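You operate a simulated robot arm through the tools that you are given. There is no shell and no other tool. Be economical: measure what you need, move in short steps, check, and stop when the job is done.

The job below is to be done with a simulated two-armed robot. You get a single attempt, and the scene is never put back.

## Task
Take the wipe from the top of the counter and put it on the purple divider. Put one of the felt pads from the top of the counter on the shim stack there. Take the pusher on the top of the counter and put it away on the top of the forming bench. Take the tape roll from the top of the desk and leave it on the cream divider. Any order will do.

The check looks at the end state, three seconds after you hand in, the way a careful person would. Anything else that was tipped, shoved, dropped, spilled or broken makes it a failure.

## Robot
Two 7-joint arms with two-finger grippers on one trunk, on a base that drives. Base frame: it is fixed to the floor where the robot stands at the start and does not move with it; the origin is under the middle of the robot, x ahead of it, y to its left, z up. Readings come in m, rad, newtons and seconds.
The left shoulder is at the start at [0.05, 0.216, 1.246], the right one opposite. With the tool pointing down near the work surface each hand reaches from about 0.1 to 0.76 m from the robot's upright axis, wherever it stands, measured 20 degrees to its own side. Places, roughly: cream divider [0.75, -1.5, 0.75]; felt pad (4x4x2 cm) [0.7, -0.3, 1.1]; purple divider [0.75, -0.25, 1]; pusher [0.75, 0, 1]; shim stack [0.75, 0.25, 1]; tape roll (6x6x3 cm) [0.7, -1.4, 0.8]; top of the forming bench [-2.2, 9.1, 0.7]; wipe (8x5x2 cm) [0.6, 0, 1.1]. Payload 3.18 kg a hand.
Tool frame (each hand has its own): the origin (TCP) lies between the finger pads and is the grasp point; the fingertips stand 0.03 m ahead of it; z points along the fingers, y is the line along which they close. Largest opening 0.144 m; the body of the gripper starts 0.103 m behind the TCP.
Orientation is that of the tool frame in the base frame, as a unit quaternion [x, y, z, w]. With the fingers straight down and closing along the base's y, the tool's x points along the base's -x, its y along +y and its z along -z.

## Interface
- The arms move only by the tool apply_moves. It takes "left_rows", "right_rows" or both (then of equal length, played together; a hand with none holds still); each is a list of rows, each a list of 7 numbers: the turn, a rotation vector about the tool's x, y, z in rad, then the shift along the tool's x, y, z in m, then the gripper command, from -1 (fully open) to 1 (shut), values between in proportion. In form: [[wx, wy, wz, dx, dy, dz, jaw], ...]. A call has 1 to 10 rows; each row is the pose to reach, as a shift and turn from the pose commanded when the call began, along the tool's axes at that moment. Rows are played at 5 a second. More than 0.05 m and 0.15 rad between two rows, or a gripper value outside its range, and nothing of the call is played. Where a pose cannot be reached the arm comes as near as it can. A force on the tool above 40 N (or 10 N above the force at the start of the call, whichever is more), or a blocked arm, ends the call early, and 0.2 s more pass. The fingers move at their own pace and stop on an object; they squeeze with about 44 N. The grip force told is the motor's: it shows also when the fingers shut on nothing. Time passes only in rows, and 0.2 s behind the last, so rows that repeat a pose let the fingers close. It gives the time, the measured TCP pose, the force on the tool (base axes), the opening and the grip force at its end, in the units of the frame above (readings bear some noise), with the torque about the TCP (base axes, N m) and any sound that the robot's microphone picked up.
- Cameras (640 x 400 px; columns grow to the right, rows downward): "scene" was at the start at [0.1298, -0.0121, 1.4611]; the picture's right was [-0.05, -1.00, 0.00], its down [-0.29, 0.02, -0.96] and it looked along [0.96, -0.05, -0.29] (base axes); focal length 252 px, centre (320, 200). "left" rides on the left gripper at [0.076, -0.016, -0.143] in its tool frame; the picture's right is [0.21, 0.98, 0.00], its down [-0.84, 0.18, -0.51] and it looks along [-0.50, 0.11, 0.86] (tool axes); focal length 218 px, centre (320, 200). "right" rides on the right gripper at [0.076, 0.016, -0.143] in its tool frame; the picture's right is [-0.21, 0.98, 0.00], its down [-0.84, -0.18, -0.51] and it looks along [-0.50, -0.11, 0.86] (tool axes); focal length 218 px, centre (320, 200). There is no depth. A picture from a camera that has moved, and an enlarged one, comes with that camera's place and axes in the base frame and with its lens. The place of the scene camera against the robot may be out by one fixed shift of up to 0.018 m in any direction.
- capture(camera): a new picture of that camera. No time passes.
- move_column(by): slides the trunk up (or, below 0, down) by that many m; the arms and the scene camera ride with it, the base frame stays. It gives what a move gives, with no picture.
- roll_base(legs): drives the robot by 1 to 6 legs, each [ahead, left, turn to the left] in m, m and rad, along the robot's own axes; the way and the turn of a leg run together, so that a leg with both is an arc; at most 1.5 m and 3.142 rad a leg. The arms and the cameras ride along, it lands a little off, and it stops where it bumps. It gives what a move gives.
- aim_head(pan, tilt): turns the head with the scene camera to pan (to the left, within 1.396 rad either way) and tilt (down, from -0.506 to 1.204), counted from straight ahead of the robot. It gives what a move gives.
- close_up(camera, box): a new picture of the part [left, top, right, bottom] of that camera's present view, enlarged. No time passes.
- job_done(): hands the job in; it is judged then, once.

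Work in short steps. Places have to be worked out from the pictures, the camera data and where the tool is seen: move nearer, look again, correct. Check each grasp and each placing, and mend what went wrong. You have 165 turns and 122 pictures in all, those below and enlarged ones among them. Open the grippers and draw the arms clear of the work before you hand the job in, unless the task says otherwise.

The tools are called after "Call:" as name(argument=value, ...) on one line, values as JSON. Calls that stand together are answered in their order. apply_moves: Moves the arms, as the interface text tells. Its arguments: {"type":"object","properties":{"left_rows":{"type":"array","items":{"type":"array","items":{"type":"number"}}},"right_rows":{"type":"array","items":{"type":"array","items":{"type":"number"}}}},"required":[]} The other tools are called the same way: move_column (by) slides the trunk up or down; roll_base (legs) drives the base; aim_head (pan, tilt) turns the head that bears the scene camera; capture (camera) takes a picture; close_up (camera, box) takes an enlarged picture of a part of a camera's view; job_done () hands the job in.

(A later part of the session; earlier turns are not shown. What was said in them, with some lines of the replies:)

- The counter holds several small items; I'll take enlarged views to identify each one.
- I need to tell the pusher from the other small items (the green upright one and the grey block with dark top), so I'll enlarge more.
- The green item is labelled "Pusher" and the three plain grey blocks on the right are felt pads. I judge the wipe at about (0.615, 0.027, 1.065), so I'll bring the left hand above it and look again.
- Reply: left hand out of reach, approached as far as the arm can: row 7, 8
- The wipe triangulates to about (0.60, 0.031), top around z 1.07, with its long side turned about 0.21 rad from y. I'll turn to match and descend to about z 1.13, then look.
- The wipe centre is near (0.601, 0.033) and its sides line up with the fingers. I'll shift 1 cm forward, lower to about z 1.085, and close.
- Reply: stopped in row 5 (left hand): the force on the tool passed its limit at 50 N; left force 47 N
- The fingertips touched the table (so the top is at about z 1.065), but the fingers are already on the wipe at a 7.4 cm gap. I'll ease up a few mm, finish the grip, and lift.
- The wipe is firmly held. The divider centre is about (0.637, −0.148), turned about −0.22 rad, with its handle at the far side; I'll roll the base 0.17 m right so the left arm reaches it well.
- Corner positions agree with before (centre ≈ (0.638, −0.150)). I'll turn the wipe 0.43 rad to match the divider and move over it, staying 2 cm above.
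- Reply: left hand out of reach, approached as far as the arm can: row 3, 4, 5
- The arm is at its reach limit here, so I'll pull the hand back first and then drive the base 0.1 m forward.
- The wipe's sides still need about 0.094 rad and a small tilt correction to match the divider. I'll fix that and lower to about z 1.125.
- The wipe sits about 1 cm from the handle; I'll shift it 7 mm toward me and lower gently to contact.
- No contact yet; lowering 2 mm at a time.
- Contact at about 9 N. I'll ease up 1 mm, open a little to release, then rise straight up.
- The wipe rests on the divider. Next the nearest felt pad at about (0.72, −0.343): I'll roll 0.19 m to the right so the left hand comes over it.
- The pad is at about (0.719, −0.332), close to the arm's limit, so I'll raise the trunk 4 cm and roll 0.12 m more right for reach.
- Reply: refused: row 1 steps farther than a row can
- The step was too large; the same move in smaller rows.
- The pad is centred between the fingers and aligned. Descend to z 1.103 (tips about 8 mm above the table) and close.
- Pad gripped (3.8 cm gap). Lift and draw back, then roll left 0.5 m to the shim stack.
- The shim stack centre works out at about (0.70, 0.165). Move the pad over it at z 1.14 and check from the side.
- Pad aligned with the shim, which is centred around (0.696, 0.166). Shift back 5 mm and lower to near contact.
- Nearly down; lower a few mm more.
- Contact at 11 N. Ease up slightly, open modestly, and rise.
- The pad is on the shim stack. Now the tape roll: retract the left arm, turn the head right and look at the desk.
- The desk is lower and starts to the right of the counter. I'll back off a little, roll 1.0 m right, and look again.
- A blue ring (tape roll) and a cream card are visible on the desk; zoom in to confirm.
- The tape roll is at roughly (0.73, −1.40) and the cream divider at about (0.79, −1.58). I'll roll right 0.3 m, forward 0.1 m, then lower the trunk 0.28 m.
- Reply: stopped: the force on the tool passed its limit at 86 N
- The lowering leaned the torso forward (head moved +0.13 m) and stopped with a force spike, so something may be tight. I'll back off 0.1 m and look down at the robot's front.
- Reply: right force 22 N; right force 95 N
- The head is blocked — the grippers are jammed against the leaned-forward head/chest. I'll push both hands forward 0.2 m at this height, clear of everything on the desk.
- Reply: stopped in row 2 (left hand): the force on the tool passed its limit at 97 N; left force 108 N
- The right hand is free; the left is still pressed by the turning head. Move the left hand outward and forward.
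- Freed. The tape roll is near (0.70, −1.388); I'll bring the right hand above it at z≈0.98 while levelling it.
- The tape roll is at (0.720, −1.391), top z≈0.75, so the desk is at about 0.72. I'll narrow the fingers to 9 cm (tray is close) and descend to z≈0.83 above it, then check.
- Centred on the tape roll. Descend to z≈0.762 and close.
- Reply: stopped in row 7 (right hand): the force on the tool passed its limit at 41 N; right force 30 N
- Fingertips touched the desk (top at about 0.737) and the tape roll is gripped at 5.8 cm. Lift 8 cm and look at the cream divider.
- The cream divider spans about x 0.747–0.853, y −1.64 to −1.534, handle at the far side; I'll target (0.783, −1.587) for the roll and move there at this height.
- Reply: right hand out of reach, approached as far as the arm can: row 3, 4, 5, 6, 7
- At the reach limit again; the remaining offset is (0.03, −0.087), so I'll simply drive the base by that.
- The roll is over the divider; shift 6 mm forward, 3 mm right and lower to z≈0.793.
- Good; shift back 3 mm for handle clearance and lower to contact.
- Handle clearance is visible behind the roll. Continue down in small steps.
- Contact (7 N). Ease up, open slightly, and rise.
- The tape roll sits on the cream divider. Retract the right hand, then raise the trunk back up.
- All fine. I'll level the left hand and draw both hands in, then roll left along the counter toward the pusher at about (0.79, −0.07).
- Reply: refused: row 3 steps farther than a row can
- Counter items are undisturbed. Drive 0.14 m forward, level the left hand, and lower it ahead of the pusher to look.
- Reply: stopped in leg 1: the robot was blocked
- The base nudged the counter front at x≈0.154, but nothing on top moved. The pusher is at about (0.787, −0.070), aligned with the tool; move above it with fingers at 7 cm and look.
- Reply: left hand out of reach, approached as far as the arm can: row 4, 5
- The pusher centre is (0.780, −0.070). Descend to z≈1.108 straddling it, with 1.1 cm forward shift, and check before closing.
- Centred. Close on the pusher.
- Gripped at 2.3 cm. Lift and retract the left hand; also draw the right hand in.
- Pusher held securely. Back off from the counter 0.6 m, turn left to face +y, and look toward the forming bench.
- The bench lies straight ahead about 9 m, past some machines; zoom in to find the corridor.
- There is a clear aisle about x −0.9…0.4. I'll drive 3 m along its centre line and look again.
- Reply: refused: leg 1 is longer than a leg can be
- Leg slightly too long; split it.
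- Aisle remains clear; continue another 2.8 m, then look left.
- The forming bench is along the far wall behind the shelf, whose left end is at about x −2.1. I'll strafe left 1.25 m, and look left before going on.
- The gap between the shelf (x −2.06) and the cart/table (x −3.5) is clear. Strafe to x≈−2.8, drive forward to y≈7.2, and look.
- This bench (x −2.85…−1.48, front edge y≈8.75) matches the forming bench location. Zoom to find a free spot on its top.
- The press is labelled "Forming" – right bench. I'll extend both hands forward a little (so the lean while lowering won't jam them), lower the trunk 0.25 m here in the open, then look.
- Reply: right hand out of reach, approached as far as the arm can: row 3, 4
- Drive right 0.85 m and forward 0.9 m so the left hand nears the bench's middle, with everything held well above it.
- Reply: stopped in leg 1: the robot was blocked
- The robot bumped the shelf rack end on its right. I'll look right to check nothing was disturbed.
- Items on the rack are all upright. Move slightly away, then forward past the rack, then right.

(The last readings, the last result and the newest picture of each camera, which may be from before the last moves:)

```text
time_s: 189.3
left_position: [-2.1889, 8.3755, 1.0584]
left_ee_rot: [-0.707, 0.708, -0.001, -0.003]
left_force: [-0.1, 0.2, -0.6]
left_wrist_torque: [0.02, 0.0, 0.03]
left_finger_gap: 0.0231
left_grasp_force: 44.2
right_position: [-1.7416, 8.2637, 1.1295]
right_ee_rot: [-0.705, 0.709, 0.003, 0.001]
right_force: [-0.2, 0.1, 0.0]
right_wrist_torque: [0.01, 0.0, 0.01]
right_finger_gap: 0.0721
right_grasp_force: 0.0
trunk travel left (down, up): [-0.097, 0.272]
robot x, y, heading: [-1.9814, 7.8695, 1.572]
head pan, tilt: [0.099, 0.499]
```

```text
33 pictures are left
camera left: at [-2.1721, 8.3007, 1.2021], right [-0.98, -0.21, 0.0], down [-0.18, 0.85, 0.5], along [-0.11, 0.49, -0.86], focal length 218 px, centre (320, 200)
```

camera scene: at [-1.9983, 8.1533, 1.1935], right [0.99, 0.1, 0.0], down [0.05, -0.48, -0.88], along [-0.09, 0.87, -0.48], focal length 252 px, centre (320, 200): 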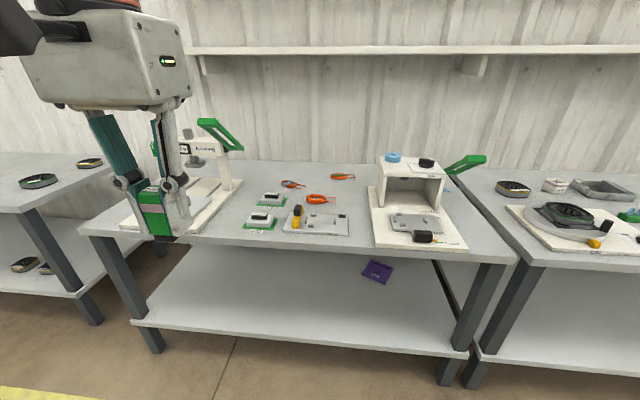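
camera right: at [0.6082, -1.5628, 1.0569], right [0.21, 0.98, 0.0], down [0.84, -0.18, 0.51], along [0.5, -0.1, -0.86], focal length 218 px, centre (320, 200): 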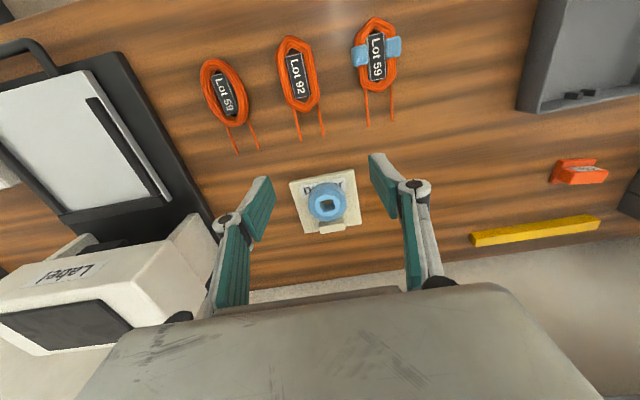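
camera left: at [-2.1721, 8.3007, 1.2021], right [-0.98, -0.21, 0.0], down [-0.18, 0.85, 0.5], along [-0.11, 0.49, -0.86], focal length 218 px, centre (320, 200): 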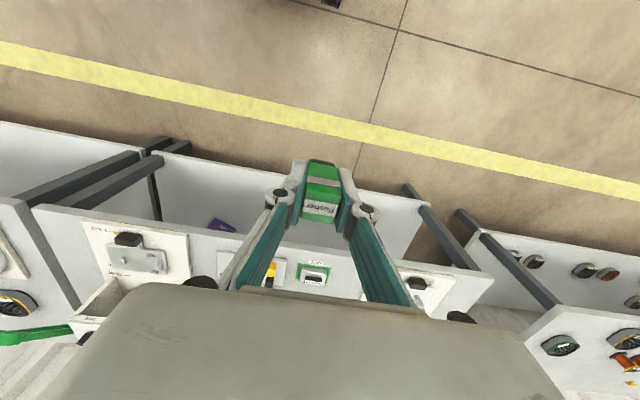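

I need a better view of free bench space: drive 0.33 m closer and look down.

Call:
roll_base(legs=[[0.33, 0, 0]])

Call:
aim_head(pan=0.3, tilt=0.8)

Call:
capture(camera="scene")

Call:
capture(camera="left")

```text
time_s: 191.5
left_position: [-2.1901, 8.7081, 1.0602]
left_ee_rot: [-0.705, 0.709, 0.0, -0.002]
left_force: [0.1, 0.2, -1.6]
left_wrist_torque: [-0.03, 0.01, -0.02]
left_finger_gap: 0.0229
left_grasp_force: 43.9
right_position: [-1.7407, 8.597, 1.1288]
right_ee_rot: [-0.705, 0.709, 0.003, 0.001]
right_force: [-0.1, 0.5, -0.3]
right_wrist_torque: [-0.06, 0.01, 0.02]
right_finger_gap: 0.072
right_grasp_force: 0.1
trunk travel left (down, up): [-0.097, 0.272]
robot x, y, heading: [-1.9856, 8.2012, 1.571]
head pan, tilt: [0.099, 0.499]
```

```text
time_s: 192.3
left_position: [-2.1901, 8.7074, 1.0589]
left_ee_rot: [-0.706, 0.708, 0.0, -0.003]
left_force: [-1.1, 0.2, -0.2]
left_wrist_torque: [0.0, -0.01, 0.01]
left_finger_gap: 0.0231
left_grasp_force: 44.2
right_position: [-1.7415, 8.5938, 1.1298]
right_ee_rot: [-0.704, 0.71, 0.002, 0.001]
right_force: [0.6, -0.3, 0.7]
right_wrist_torque: [-0.03, 0.01, 0.01]
right_finger_gap: 0.0722
right_grasp_force: 0.1
trunk travel left (down, up): [-0.097, 0.272]
robot x, y, heading: [-1.9849, 8.1999, 1.572]
head pan, tilt: [0.3, 0.799]
```

```text
32 pictures are left
camera scene: at [-2.0141, 8.4717, 1.1676], right [0.95, 0.3, 0.0], down [0.21, -0.68, -0.7], along [-0.21, 0.67, -0.72], focal length 252 px, centre (320, 200)
```

scene: 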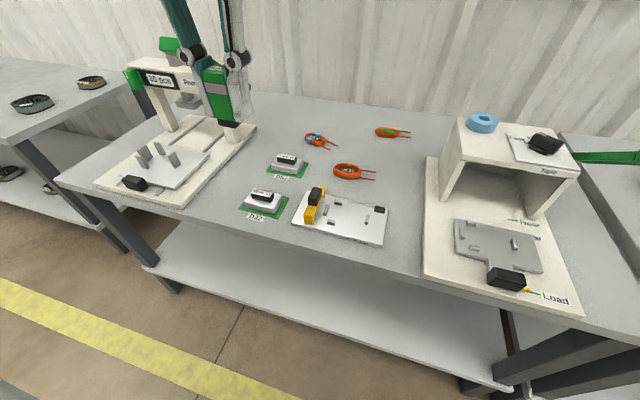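

```text
31 pictures are left
camera left: at [-2.1729, 8.6328, 1.2023], right [-0.98, -0.21, 0.0], down [-0.18, 0.85, 0.5], along [-0.11, 0.49, -0.86], focal length 218 px, centre (320, 200)
```

left: 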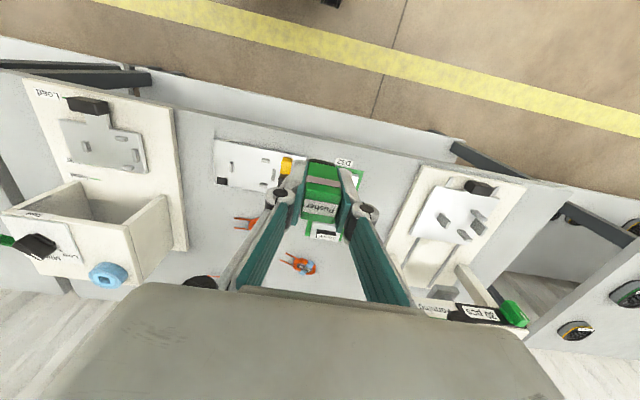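

The gap between the press base and the green boards is promising, but the press lever overhangs near there. Zoom in for accurate geometry.

Call:
close_up(camera="scene", box=[150, 90, 310, 260])

Call:
close_up(camera="left", box=[180, 90, 540, 315])

```text
2.35 times, centred on (230, 175) of scene
camera zoom: at [-2.0141, 8.4717, 1.1676], right [0.95, 0.3, 0.0], down [0.21, -0.68, -0.7], along [-0.21, 0.67, -0.72], focal length 592 px, centre (532, 259)
```

zoom: 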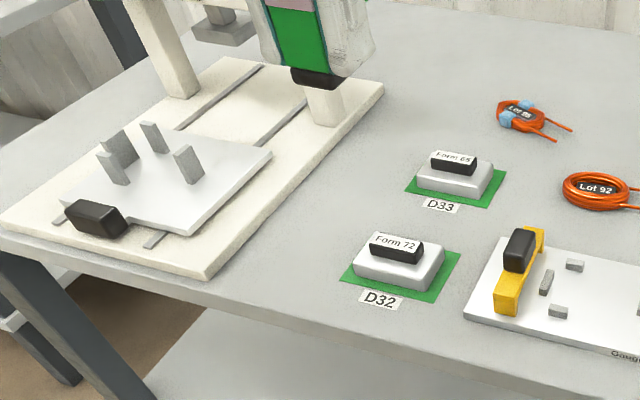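

```text
1.78 times, centred on (360, 202) of left
camera zoom: at [-2.1729, 8.6328, 1.2023], right [-0.98, -0.21, 0.0], down [-0.18, 0.85, 0.5], along [-0.11, 0.49, -0.86], focal length 388 px, centre (249, 196)
```

zoom: 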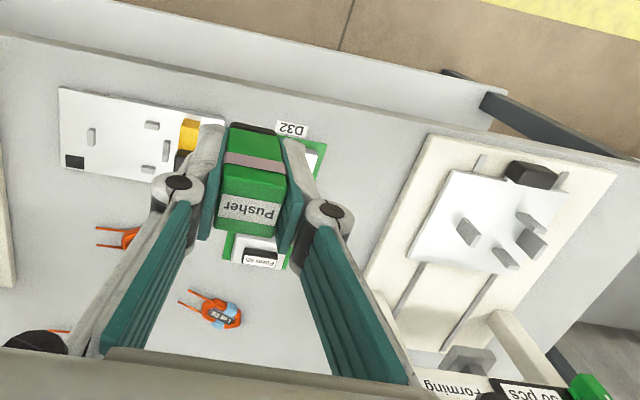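

The lever tip overhangs the left gap, so I'll instead use the clear area between the wire coils/gauge and the white box, around (−1.96, 9.04). Reposition the base: right 0.2 m, forward 0.15 m.

Call:
roll_base(legs=[[0, -0.2, 0], [0.15, 0, 0]])

Call:
aim_head(pan=0.0, tilt=0.8)

Call:
capture(camera="scene")

Call:
capture(camera="left")

```text
time_s: 195.6
left_position: [-1.9899, 8.8575, 1.0602]
left_ee_rot: [-0.706, 0.708, 0.0, -0.003]
left_force: [0.2, -0.8, -1.5]
left_wrist_torque: [-0.01, -0.03, 0.01]
left_finger_gap: 0.0232
left_grasp_force: 44.1
right_position: [-1.5417, 8.7432, 1.1294]
right_ee_rot: [-0.705, 0.71, 0.003, 0.001]
right_force: [0.6, 0.4, 0.1]
right_wrist_torque: [-0.04, 0.0, -0.02]
right_finger_gap: 0.0722
right_grasp_force: 0.2
trunk travel left (down, up): [-0.097, 0.272]
robot x, y, heading: [-1.785, 8.3472, 1.572]
head pan, tilt: [0.3, 0.799]
```

```text
time_s: 196.4
left_position: [-1.9906, 8.8568, 1.0597]
left_ee_rot: [-0.706, 0.708, 0.001, -0.002]
left_force: [-0.6, -0.1, -0.6]
left_wrist_torque: [0.01, -0.01, 0.0]
left_finger_gap: 0.0231
left_grasp_force: 43.6
right_position: [-1.5406, 8.7444, 1.1285]
right_ee_rot: [-0.705, 0.709, 0.002, 0.001]
right_force: [-0.9, 0.3, -0.5]
right_wrist_torque: [0.01, 0.02, -0.04]
right_finger_gap: 0.0721
right_grasp_force: 0.1
trunk travel left (down, up): [-0.097, 0.272]
robot x, y, heading: [-1.7908, 8.3473, 1.574]
head pan, tilt: [0.0, 0.799]
```

```text
28 pictures are left
camera scene: at [-1.7914, 8.6246, 1.1675], right [1.0, 0.0, 0.0], down [0.0, -0.72, -0.7], along [0.0, 0.7, -0.72], focal length 252 px, centre (320, 200)
```

scene: 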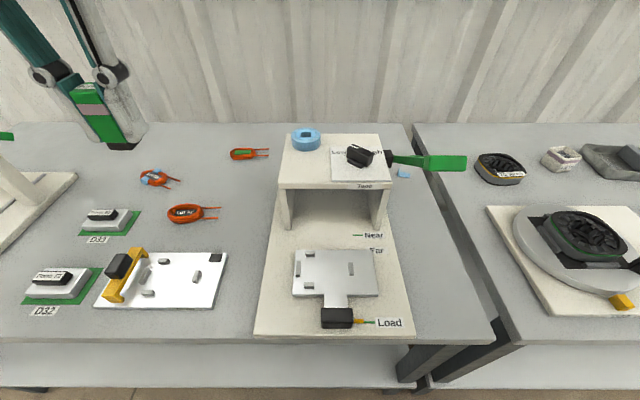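

```text
27 pictures are left
camera left: at [-1.9739, 8.7822, 1.2023], right [-0.98, -0.2, 0.0], down [-0.17, 0.85, 0.5], along [-0.11, 0.49, -0.86], focal length 218 px, centre (320, 200)
```

left: 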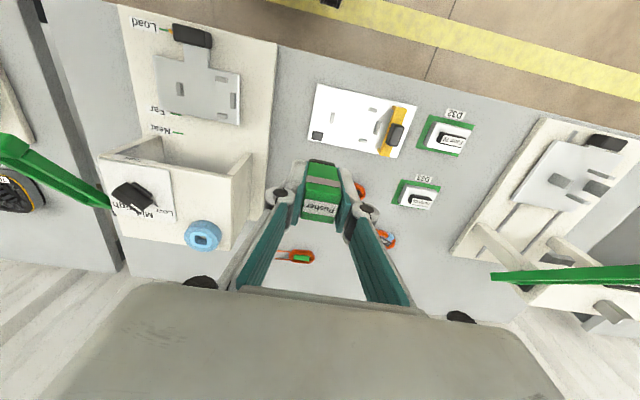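

Clear view: the free spot centre is about (−1.972, 9.05). Move the pusher over it, to z≈0.90.

Call:
apply_moves(left_rows=[[0, 0, 0, -0.035, -0.004, 0.01, 0.8], [0, 0, 0, -0.075, -0.008, 0.03, 0.8], [0, 0, 0, -0.115, -0.012, 0.05, 0.8], [0, 0, 0, -0.155, -0.016, 0.07, 0.8], [0, 0, 0, -0.193, -0.0186, 0.09, 0.8], [0, 0, 0, -0.193, -0.0186, 0.13, 0.8], [0, 0, 0, -0.193, -0.0186, 0.16, 0.8], [0, 0, 0, -0.193, -0.0186, 0.16, 0.8]])

Call:
capture(camera="scene")

Call:
capture(camera="left")

```text
time_s: 198.2
left_position: [-1.9715, 9.0497, 0.8981]
left_ee_rot: [-0.706, 0.708, 0.001, -0.002]
left_force: [0.9, -0.5, -0.5]
left_wrist_torque: [0.0, 0.02, 0.02]
left_finger_gap: 0.0231
left_grasp_force: 44.2
right_position: [-1.5426, 8.7428, 1.1298]
right_ee_rot: [-0.705, 0.709, 0.003, 0.002]
right_force: [0.1, 0.0, -0.3]
right_wrist_torque: [0.02, 0.02, -0.01]
right_finger_gap: 0.0724
right_grasp_force: 0.0
trunk travel left (down, up): [-0.097, 0.272]
robot x, y, heading: [-1.7879, 8.3503, 1.573]
head pan, tilt: [0.0, 0.799]
```

```text
26 pictures are left
camera scene: at [-1.7914, 8.6241, 1.1679], right [1.0, 0.0, 0.0], down [0.0, -0.72, -0.7], along [0.0, 0.7, -0.72], focal length 252 px, centre (320, 200)
```

scene: 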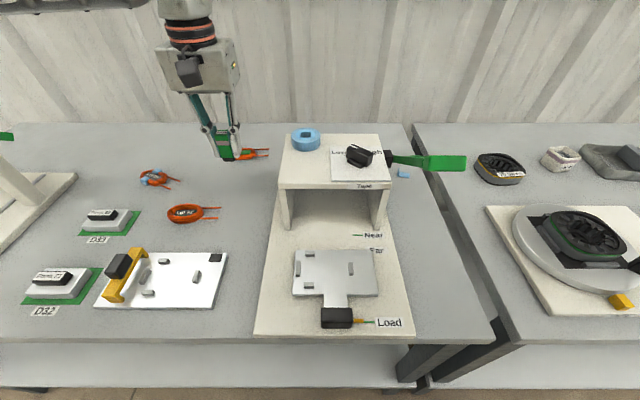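

```text
25 pictures are left
camera left: at [-1.955, 8.9747, 1.0423], right [-0.98, -0.2, 0.0], down [-0.17, 0.84, 0.51], along [-0.11, 0.49, -0.86], focal length 218 px, centre (320, 200)
```

left: 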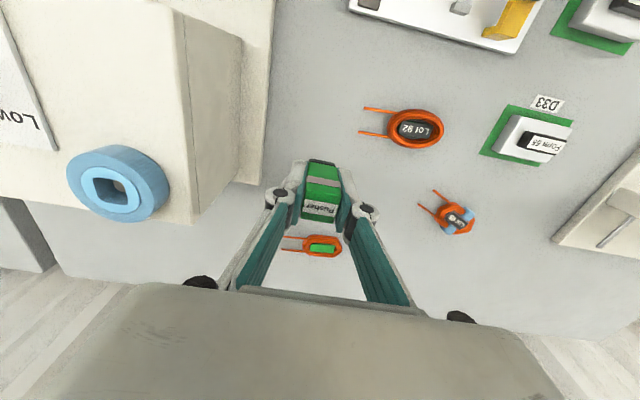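

Clearances are good. Shift 8 mm toward the box and descend to z≈0.785.

Call:
apply_moves(left_rows=[[0, 0, 0, 0, -0.008, 0.03, 0.8], [0, 0, 0, 0, -0.008, 0.06, 0.8], [0, 0, 0, 0, -0.008, 0.09, 0.8], [0, 0, 0, 0, -0.008, 0.113, 0.8], [0, 0, 0, 0, -0.008, 0.113, 0.8]])

Call:
close_up(camera="scene", box=[150, 110, 310, 240])

```text
time_s: 199.4
left_position: [-1.9635, 9.0498, 0.7849]
left_ee_rot: [-0.706, 0.709, 0.0, -0.002]
left_force: [-0.4, 0.2, -0.2]
left_wrist_torque: [-0.05, -0.07, -0.01]
left_finger_gap: 0.0231
left_grasp_force: 44.2
right_position: [-1.5429, 8.743, 1.1292]
right_ee_rot: [-0.705, 0.709, 0.002, 0.002]
right_force: [-0.3, 0.3, -0.1]
right_wrist_torque: [0.02, -0.01, 0.02]
right_finger_gap: 0.0721
right_grasp_force: 0.0
trunk travel left (down, up): [-0.097, 0.272]
robot x, y, heading: [-1.7876, 8.3472, 1.569]
head pan, tilt: [0.0, 0.799]
```

```text
3.08 times, centred on (230, 175) of scene
camera zoom: at [-1.7913, 8.6243, 1.1677], right [1.0, 0.0, 0.0], down [0.0, -0.72, -0.7], along [0.0, 0.7, -0.72], focal length 774 px, centre (597, 277)
```

zoom: 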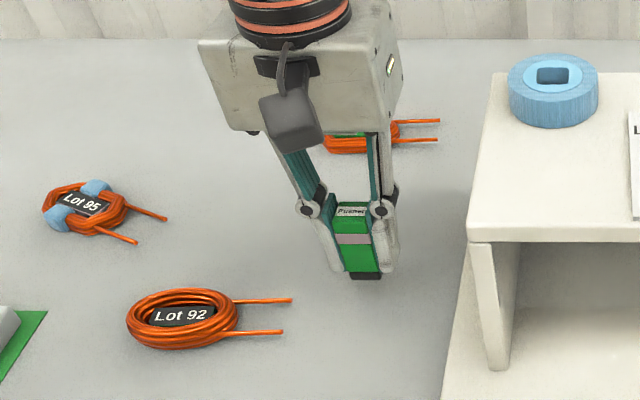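

Clear of neighbours. Continue down 1.2 cm.

Call:
apply_moves(left_rows=[[0, 0, 0, 0, 0, 0.005, 0.8], [0, 0, 0, 0, 0, 0.009, 0.8], [0, 0, 0, 0, 0, 0.012, 0.8], [0, 0, 0, 0, 0, 0.012, 0.8]])

```text
time_s: 200.4
left_position: [-1.9645, 9.0495, 0.7736]
left_ee_rot: [-0.706, 0.708, 0.0, -0.002]
left_force: [-0.7, 0.4, -0.1]
left_wrist_torque: [-0.01, 0.0, 0.01]
left_finger_gap: 0.0228
left_grasp_force: 43.8
right_position: [-1.5414, 8.7449, 1.1283]
right_ee_rot: [-0.704, 0.71, 0.003, 0.001]
right_force: [0.6, -0.9, -0.9]
right_wrist_torque: [0.04, -0.01, -0.01]
right_finger_gap: 0.0721
right_grasp_force: 0.0
trunk travel left (down, up): [-0.097, 0.272]
robot x, y, heading: [-1.7874, 8.3449, 1.576]
head pan, tilt: [0.0, 0.799]
```

Call:
apply_moves(left_rows=[[0, 0, 0, 0, 0, 0.003, 0.8], [0, 0, 0, 0, 0, 0.005, 0.8], [0, 0, 0, 0, 0, 0.005, 0.8]])

Call:
close_up(camera="scene", box=[150, 110, 310, 240])

```text
time_s: 201.2
left_position: [-1.9642, 9.0482, 0.7684]
left_ee_rot: [-0.706, 0.708, 0.0, -0.003]
left_force: [0.8, -2.2, -0.8]
left_wrist_torque: [0.0, 0.0, -0.04]
left_finger_gap: 0.0231
left_grasp_force: 44.0
right_position: [-1.5423, 8.7443, 1.129]
right_ee_rot: [-0.704, 0.71, 0.003, 0.002]
right_force: [0.3, -0.1, 0.1]
right_wrist_torque: [-0.04, 0.03, 0.02]
right_finger_gap: 0.0717
right_grasp_force: 0.0
trunk travel left (down, up): [-0.097, 0.272]
robot x, y, heading: [-1.7844, 8.3523, 1.572]
head pan, tilt: [0.0, 0.799]
```

```text
3.08 times, centred on (230, 175) of scene
camera zoom: at [-1.7914, 8.6247, 1.1675], right [1.0, 0.0, 0.0], down [0.0, -0.72, -0.7], along [0.0, 0.7, -0.72], focal length 774 px, centre (597, 277)
```

zoom: 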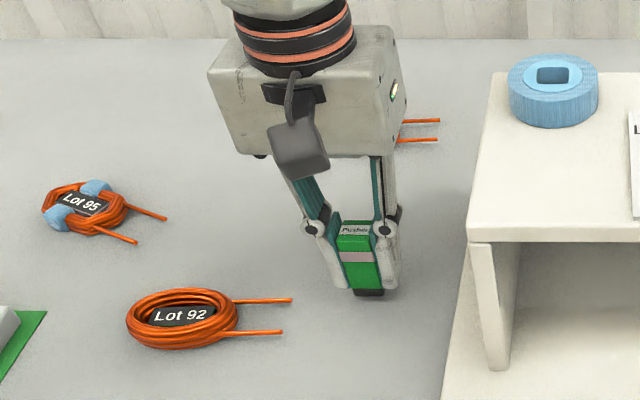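

Almost on the surface; lower further in small steps.

Call:
apply_moves(left_rows=[[0, 0, 0, 0, 0, 0.002, 0.8], [0, 0, 0, 0, 0, 0.004, 0.8], [0, 0, 0, 0, 0, 0.004, 0.8]])

```text
time_s: 202.0
left_position: [-1.9646, 9.0484, 0.7629]
left_ee_rot: [-0.707, 0.708, 0.0, -0.002]
left_force: [0.2, 0.7, -1.5]
left_wrist_torque: [0.0, 0.02, -0.02]
left_finger_gap: 0.0228
left_grasp_force: 43.7
right_position: [-1.5418, 8.7434, 1.1298]
right_ee_rot: [-0.704, 0.71, 0.002, 0.001]
right_force: [0.0, -0.2, 0.1]
right_wrist_torque: [-0.02, -0.03, -0.02]
right_finger_gap: 0.0721
right_grasp_force: 0.0
trunk travel left (down, up): [-0.097, 0.272]
robot x, y, heading: [-1.787, 8.3516, 1.579]
head pan, tilt: [0.0, 0.799]
```

Call:
apply_moves(left_rows=[[0, 0, 0, 0, 0, 0.002, 0.8], [0, 0, 0, 0, 0, 0.004, 0.8], [0, 0, 0, 0, 0, 0.004, 0.8]])

```text
time_s: 202.8
left_position: [-1.9648, 9.0496, 0.7596]
left_ee_rot: [-0.706, 0.708, 0.001, -0.003]
left_force: [0.1, 0.8, 0.9]
left_wrist_torque: [0.0, 0.0, 0.03]
left_finger_gap: 0.023
left_grasp_force: 44.3
right_position: [-1.5429, 8.7443, 1.129]
right_ee_rot: [-0.704, 0.71, 0.003, 0.002]
right_force: [-0.1, 0.0, -0.9]
right_wrist_torque: [0.02, 0.03, 0.02]
right_finger_gap: 0.072
right_grasp_force: 0.1
trunk travel left (down, up): [-0.097, 0.272]
robot x, y, heading: [-1.7871, 8.35, 1.573]
head pan, tilt: [0.0, 0.799]
```

Call:
apply_moves(left_rows=[[0, 0, 0, 0, 0, 0.002, 0.8], [0, 0, 0, 0, 0, 0.004, 0.8], [0, 0, 0, 0, 0, 0.004, 0.8]])

Call:
close_up(camera="scene", box=[190, 140, 290, 240])

```text
time_s: 203.6
left_position: [-1.9635, 9.0494, 0.758]
left_ee_rot: [-0.706, 0.708, 0.001, -0.001]
left_force: [-0.1, 0.7, 12.7]
left_wrist_torque: [-0.1, -0.02, -0.03]
left_finger_gap: 0.0229
left_grasp_force: 43.3
right_position: [-1.5428, 8.7423, 1.131]
right_ee_rot: [-0.705, 0.709, 0.003, 0.002]
right_force: [0.1, -0.5, -0.3]
right_wrist_torque: [-0.02, 0.01, 0.0]
right_finger_gap: 0.072
right_grasp_force: 0.1
trunk travel left (down, up): [-0.097, 0.272]
robot x, y, heading: [-1.7863, 8.3491, 1.577]
head pan, tilt: [0.0, 0.799]
```

```text
4.00 times, centred on (240, 190) of scene
camera zoom: at [-1.7912, 8.6232, 1.1683], right [1.0, 0.0, 0.0], down [0.0, -0.72, -0.7], along [0.0, 0.7, -0.72], focal length 1006 px, centre (640, 240)
```

zoom: 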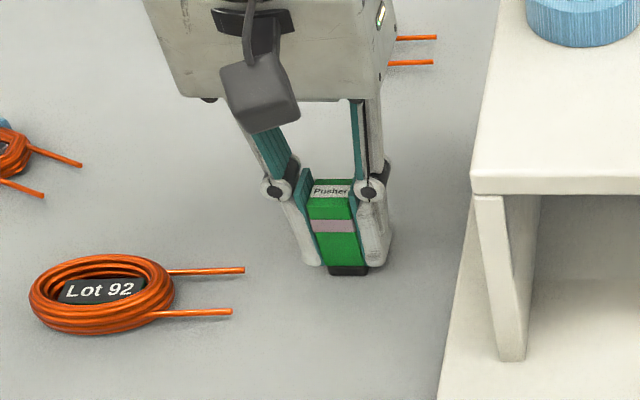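

Contact (13 N). Ease off 2 mm, open the fingers slightly, wait, then rise straight up.

Call:
apply_moves(left_rows=[[0, 0, 0, 0, 0, -0.001, 0.8], [0, 0, 0, 0, 0, -0.001, 0.6], [0, 0, 0, 0, 0, -0.001, 0.35], [0, 0, 0, 0, 0, -0.001, 0.35], [0, 0, 0, 0, 0, -0.02, 0.35], [0, 0, 0, 0, 0, -0.06, 0.35], [0, 0, 0, 0, 0, -0.1, 0.35], [0, 0, 0, 0, 0, -0.14, 0.35], [0, 0, 0, 0, 0, -0.14, 0.35]])

Call:
close_up(camera="scene", box=[150, 110, 310, 240])

```text
time_s: 205.6
left_position: [-1.963, 9.0503, 0.895]
left_ee_rot: [-0.707, 0.708, -0.001, -0.004]
left_force: [-0.6, 0.5, -0.1]
left_wrist_torque: [-0.05, -0.02, 0.0]
left_finger_gap: 0.047
left_grasp_force: 0.2
right_position: [-1.5423, 8.7447, 1.1288]
right_ee_rot: [-0.704, 0.71, 0.002, 0.001]
right_force: [-0.7, 0.1, -0.7]
right_wrist_torque: [-0.03, 0.0, 0.01]
right_finger_gap: 0.0722
right_grasp_force: 0.0
trunk travel left (down, up): [-0.097, 0.272]
robot x, y, heading: [-1.7874, 8.3515, 1.574]
head pan, tilt: [0.0, 0.799]
```

```text
3.08 times, centred on (230, 175) of scene
camera zoom: at [-1.7915, 8.6254, 1.1671], right [1.0, 0.0, 0.0], down [0.0, -0.72, -0.7], along [0.0, 0.7, -0.72], focal length 774 px, centre (597, 277)
```

zoom: 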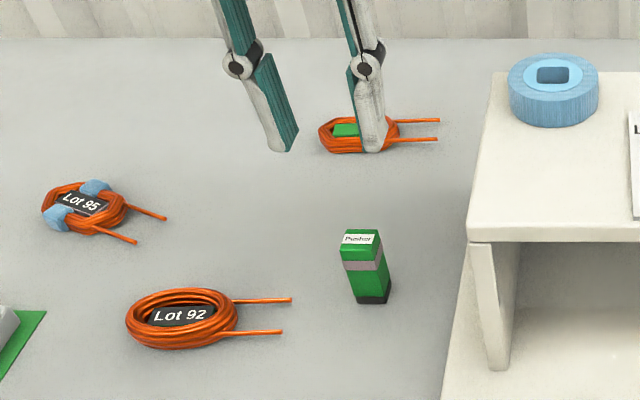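

The pusher stands upright on the forming bench. Raise the hand, retreat, and open the grippers.

Call:
apply_moves(left_rows=[[0, 0, 0, 0, 0, -0.04, 0.35], [0, 0, 0, 0, 0, -0.08, 0.35], [0, 0, 0, 0, 0, -0.12, 0.35], [0, 0, 0, 0.03, 0, -0.15, 0.35], [0, 0, 0, 0.08, 0, -0.16, 0.35], [0, 0, 0, 0.12, 0, -0.17, 0.35], [0, 0, 0, 0.16, 0, -0.17, 0.35], [0, 0, 0, 0.19, 0, -0.17, 0.35]])

Call:
roll_base(legs=[[-0.45, 0, 0]])

Call:
apply_moves(left_rows=[[0, 0, 0, 0, 0, 0, -1], [0, 0, 0, 0, 0, 0, -1], [0, 0, 0, 0, 0, 0, -1]], right_rows=[[0, 0, 0, 0, 0, 0, -1], [0, 0, 0, 0, 0, 0, -1], [0, 0, 0, 0, 0, 0, -1]])

Call:
capture(camera="scene")

Call:
aim_head(pan=-1.39, tilt=0.5)

Call:
capture(camera="scene")

```text
refused: row 5 steps farther than a row can; nothing moved
```

```text
time_s: 208.3
left_position: [-1.9646, 8.6038, 0.8969]
left_ee_rot: [-0.707, 0.707, -0.001, -0.002]
left_force: [-0.1, -0.2, 0.2]
left_wrist_torque: [0.04, 0.02, 0.01]
left_finger_gap: 0.0467
left_grasp_force: 0.1
right_position: [-1.5418, 8.2998, 1.1286]
right_ee_rot: [-0.706, 0.708, 0.003, 0.001]
right_force: [0.5, 0.1, 0.2]
right_wrist_torque: [0.02, -0.05, 0.02]
right_finger_gap: 0.0721
right_grasp_force: 0.1
trunk travel left (down, up): [-0.097, 0.272]
robot x, y, heading: [-1.786, 7.9059, 1.577]
head pan, tilt: [0.0, 0.799]
```

```text
time_s: 209.1
left_position: [-1.9641, 8.6039, 0.8974]
left_ee_rot: [0.708, -0.707, 0.001, 0.003]
left_force: [-0.1, 1.0, 0.0]
left_wrist_torque: [0.0, 0.01, 0.01]
left_finger_gap: 0.144
left_grasp_force: 0.1
right_position: [-1.542, 8.3002, 1.13]
right_ee_rot: [-0.706, 0.708, 0.002, 0.001]
right_force: [-0.1, 0.1, -0.1]
right_wrist_torque: [0.02, 0.0, -0.03]
right_finger_gap: 0.1438
right_grasp_force: 0.1
trunk travel left (down, up): [-0.097, 0.272]
robot x, y, heading: [-1.7868, 7.9053, 1.581]
head pan, tilt: [0.0, 0.799]
```

```text
20 pictures are left
camera scene: at [-1.7904, 8.1796, 1.1675], right [1.0, 0.01, 0.0], down [0.01, -0.72, -0.7], along [-0.01, 0.7, -0.72], focal length 252 px, centre (320, 200)
```

scene: 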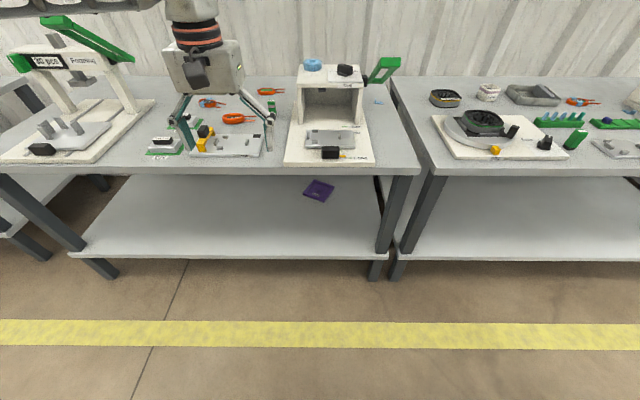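

```text
time_s: 210.6
left_position: [-1.9642, 8.6051, 0.8969]
left_ee_rot: [0.708, -0.706, 0.0, 0.003]
left_force: [-0.4, -1.1, 0.5]
left_wrist_torque: [0.03, 0.01, 0.03]
left_finger_gap: 0.1442
left_grasp_force: 0.1
right_position: [-1.5412, 8.3003, 1.1292]
right_ee_rot: [-0.706, 0.708, 0.002, 0.002]
right_force: [0.7, 0.9, 0.0]
right_wrist_torque: [0.03, -0.01, -0.01]
right_finger_gap: 0.1442
right_grasp_force: 0.0
trunk travel left (down, up): [-0.097, 0.272]
robot x, y, heading: [-1.7884, 7.9006, 1.578]
head pan, tilt: [-1.389, 0.499]
```

```text
19 pictures are left
camera scene: at [-1.7005, 8.1161, 1.1935], right [0.19, -0.98, 0.0], down [-0.47, -0.09, -0.88], along [0.86, 0.17, -0.48], focal length 252 px, centre (320, 200)
```

scene: 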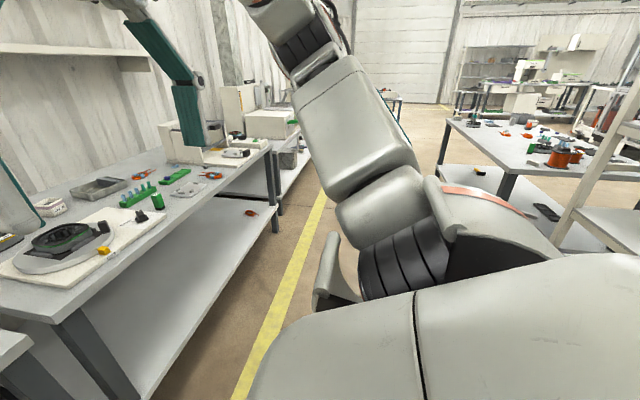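

The hand withdrew at z 0.90, above everything on its path. A last check that the pusher still stands.

Call:
aim_head(pan=0.0, tilt=0.7)

Call:
close_up(camera="scene", box=[140, 80, 380, 230])

```text
time_s: 212.2
left_position: [-1.9645, 8.6044, 0.8962]
left_ee_rot: [0.708, -0.706, 0.001, 0.002]
left_force: [-0.2, -0.4, -0.2]
left_wrist_torque: [0.01, -0.01, 0.03]
left_finger_gap: 0.1443
left_grasp_force: 0.0
right_position: [-1.5423, 8.3004, 1.1305]
right_ee_rot: [-0.706, 0.709, 0.002, 0.001]
right_force: [-0.4, 0.4, -0.2]
right_wrist_torque: [-0.04, -0.01, 0.02]
right_finger_gap: 0.1442
right_grasp_force: 0.1
trunk travel left (down, up): [-0.097, 0.272]
robot x, y, heading: [-1.7837, 7.9048, 1.577]
head pan, tilt: [0.0, 0.7]
```

```text
2.67 times, centred on (260, 155) of scene
camera zoom: at [-1.7904, 8.1839, 1.1758], right [1.0, 0.01, 0.0], down [0.0, -0.64, -0.77], along [-0.01, 0.77, -0.64], focal length 671 px, centre (480, 320)
```

zoom: 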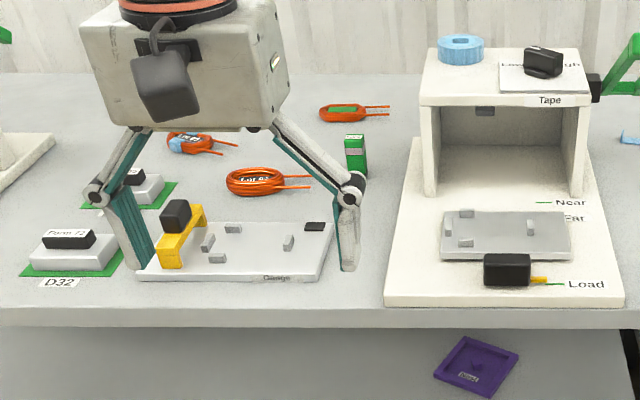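

All four placements are done, the grippers are open and both arms are clear of the bench, so I'm handing in.

Call:
job_done()

```text
The job is handed in.
```

The job is handed in, and all four items looked correctly placed when I last saw them:

- **Wipe:** on the purple divider.
- **Felt pad:** on the shim stack.
- **Tape roll:** on the cream divider.
- **Pusher:** standing on the forming bench.

On the way the base bumped the counter front and the end of the shelf rack. The items on both looked undisturbed in the pictures I took afterwards.
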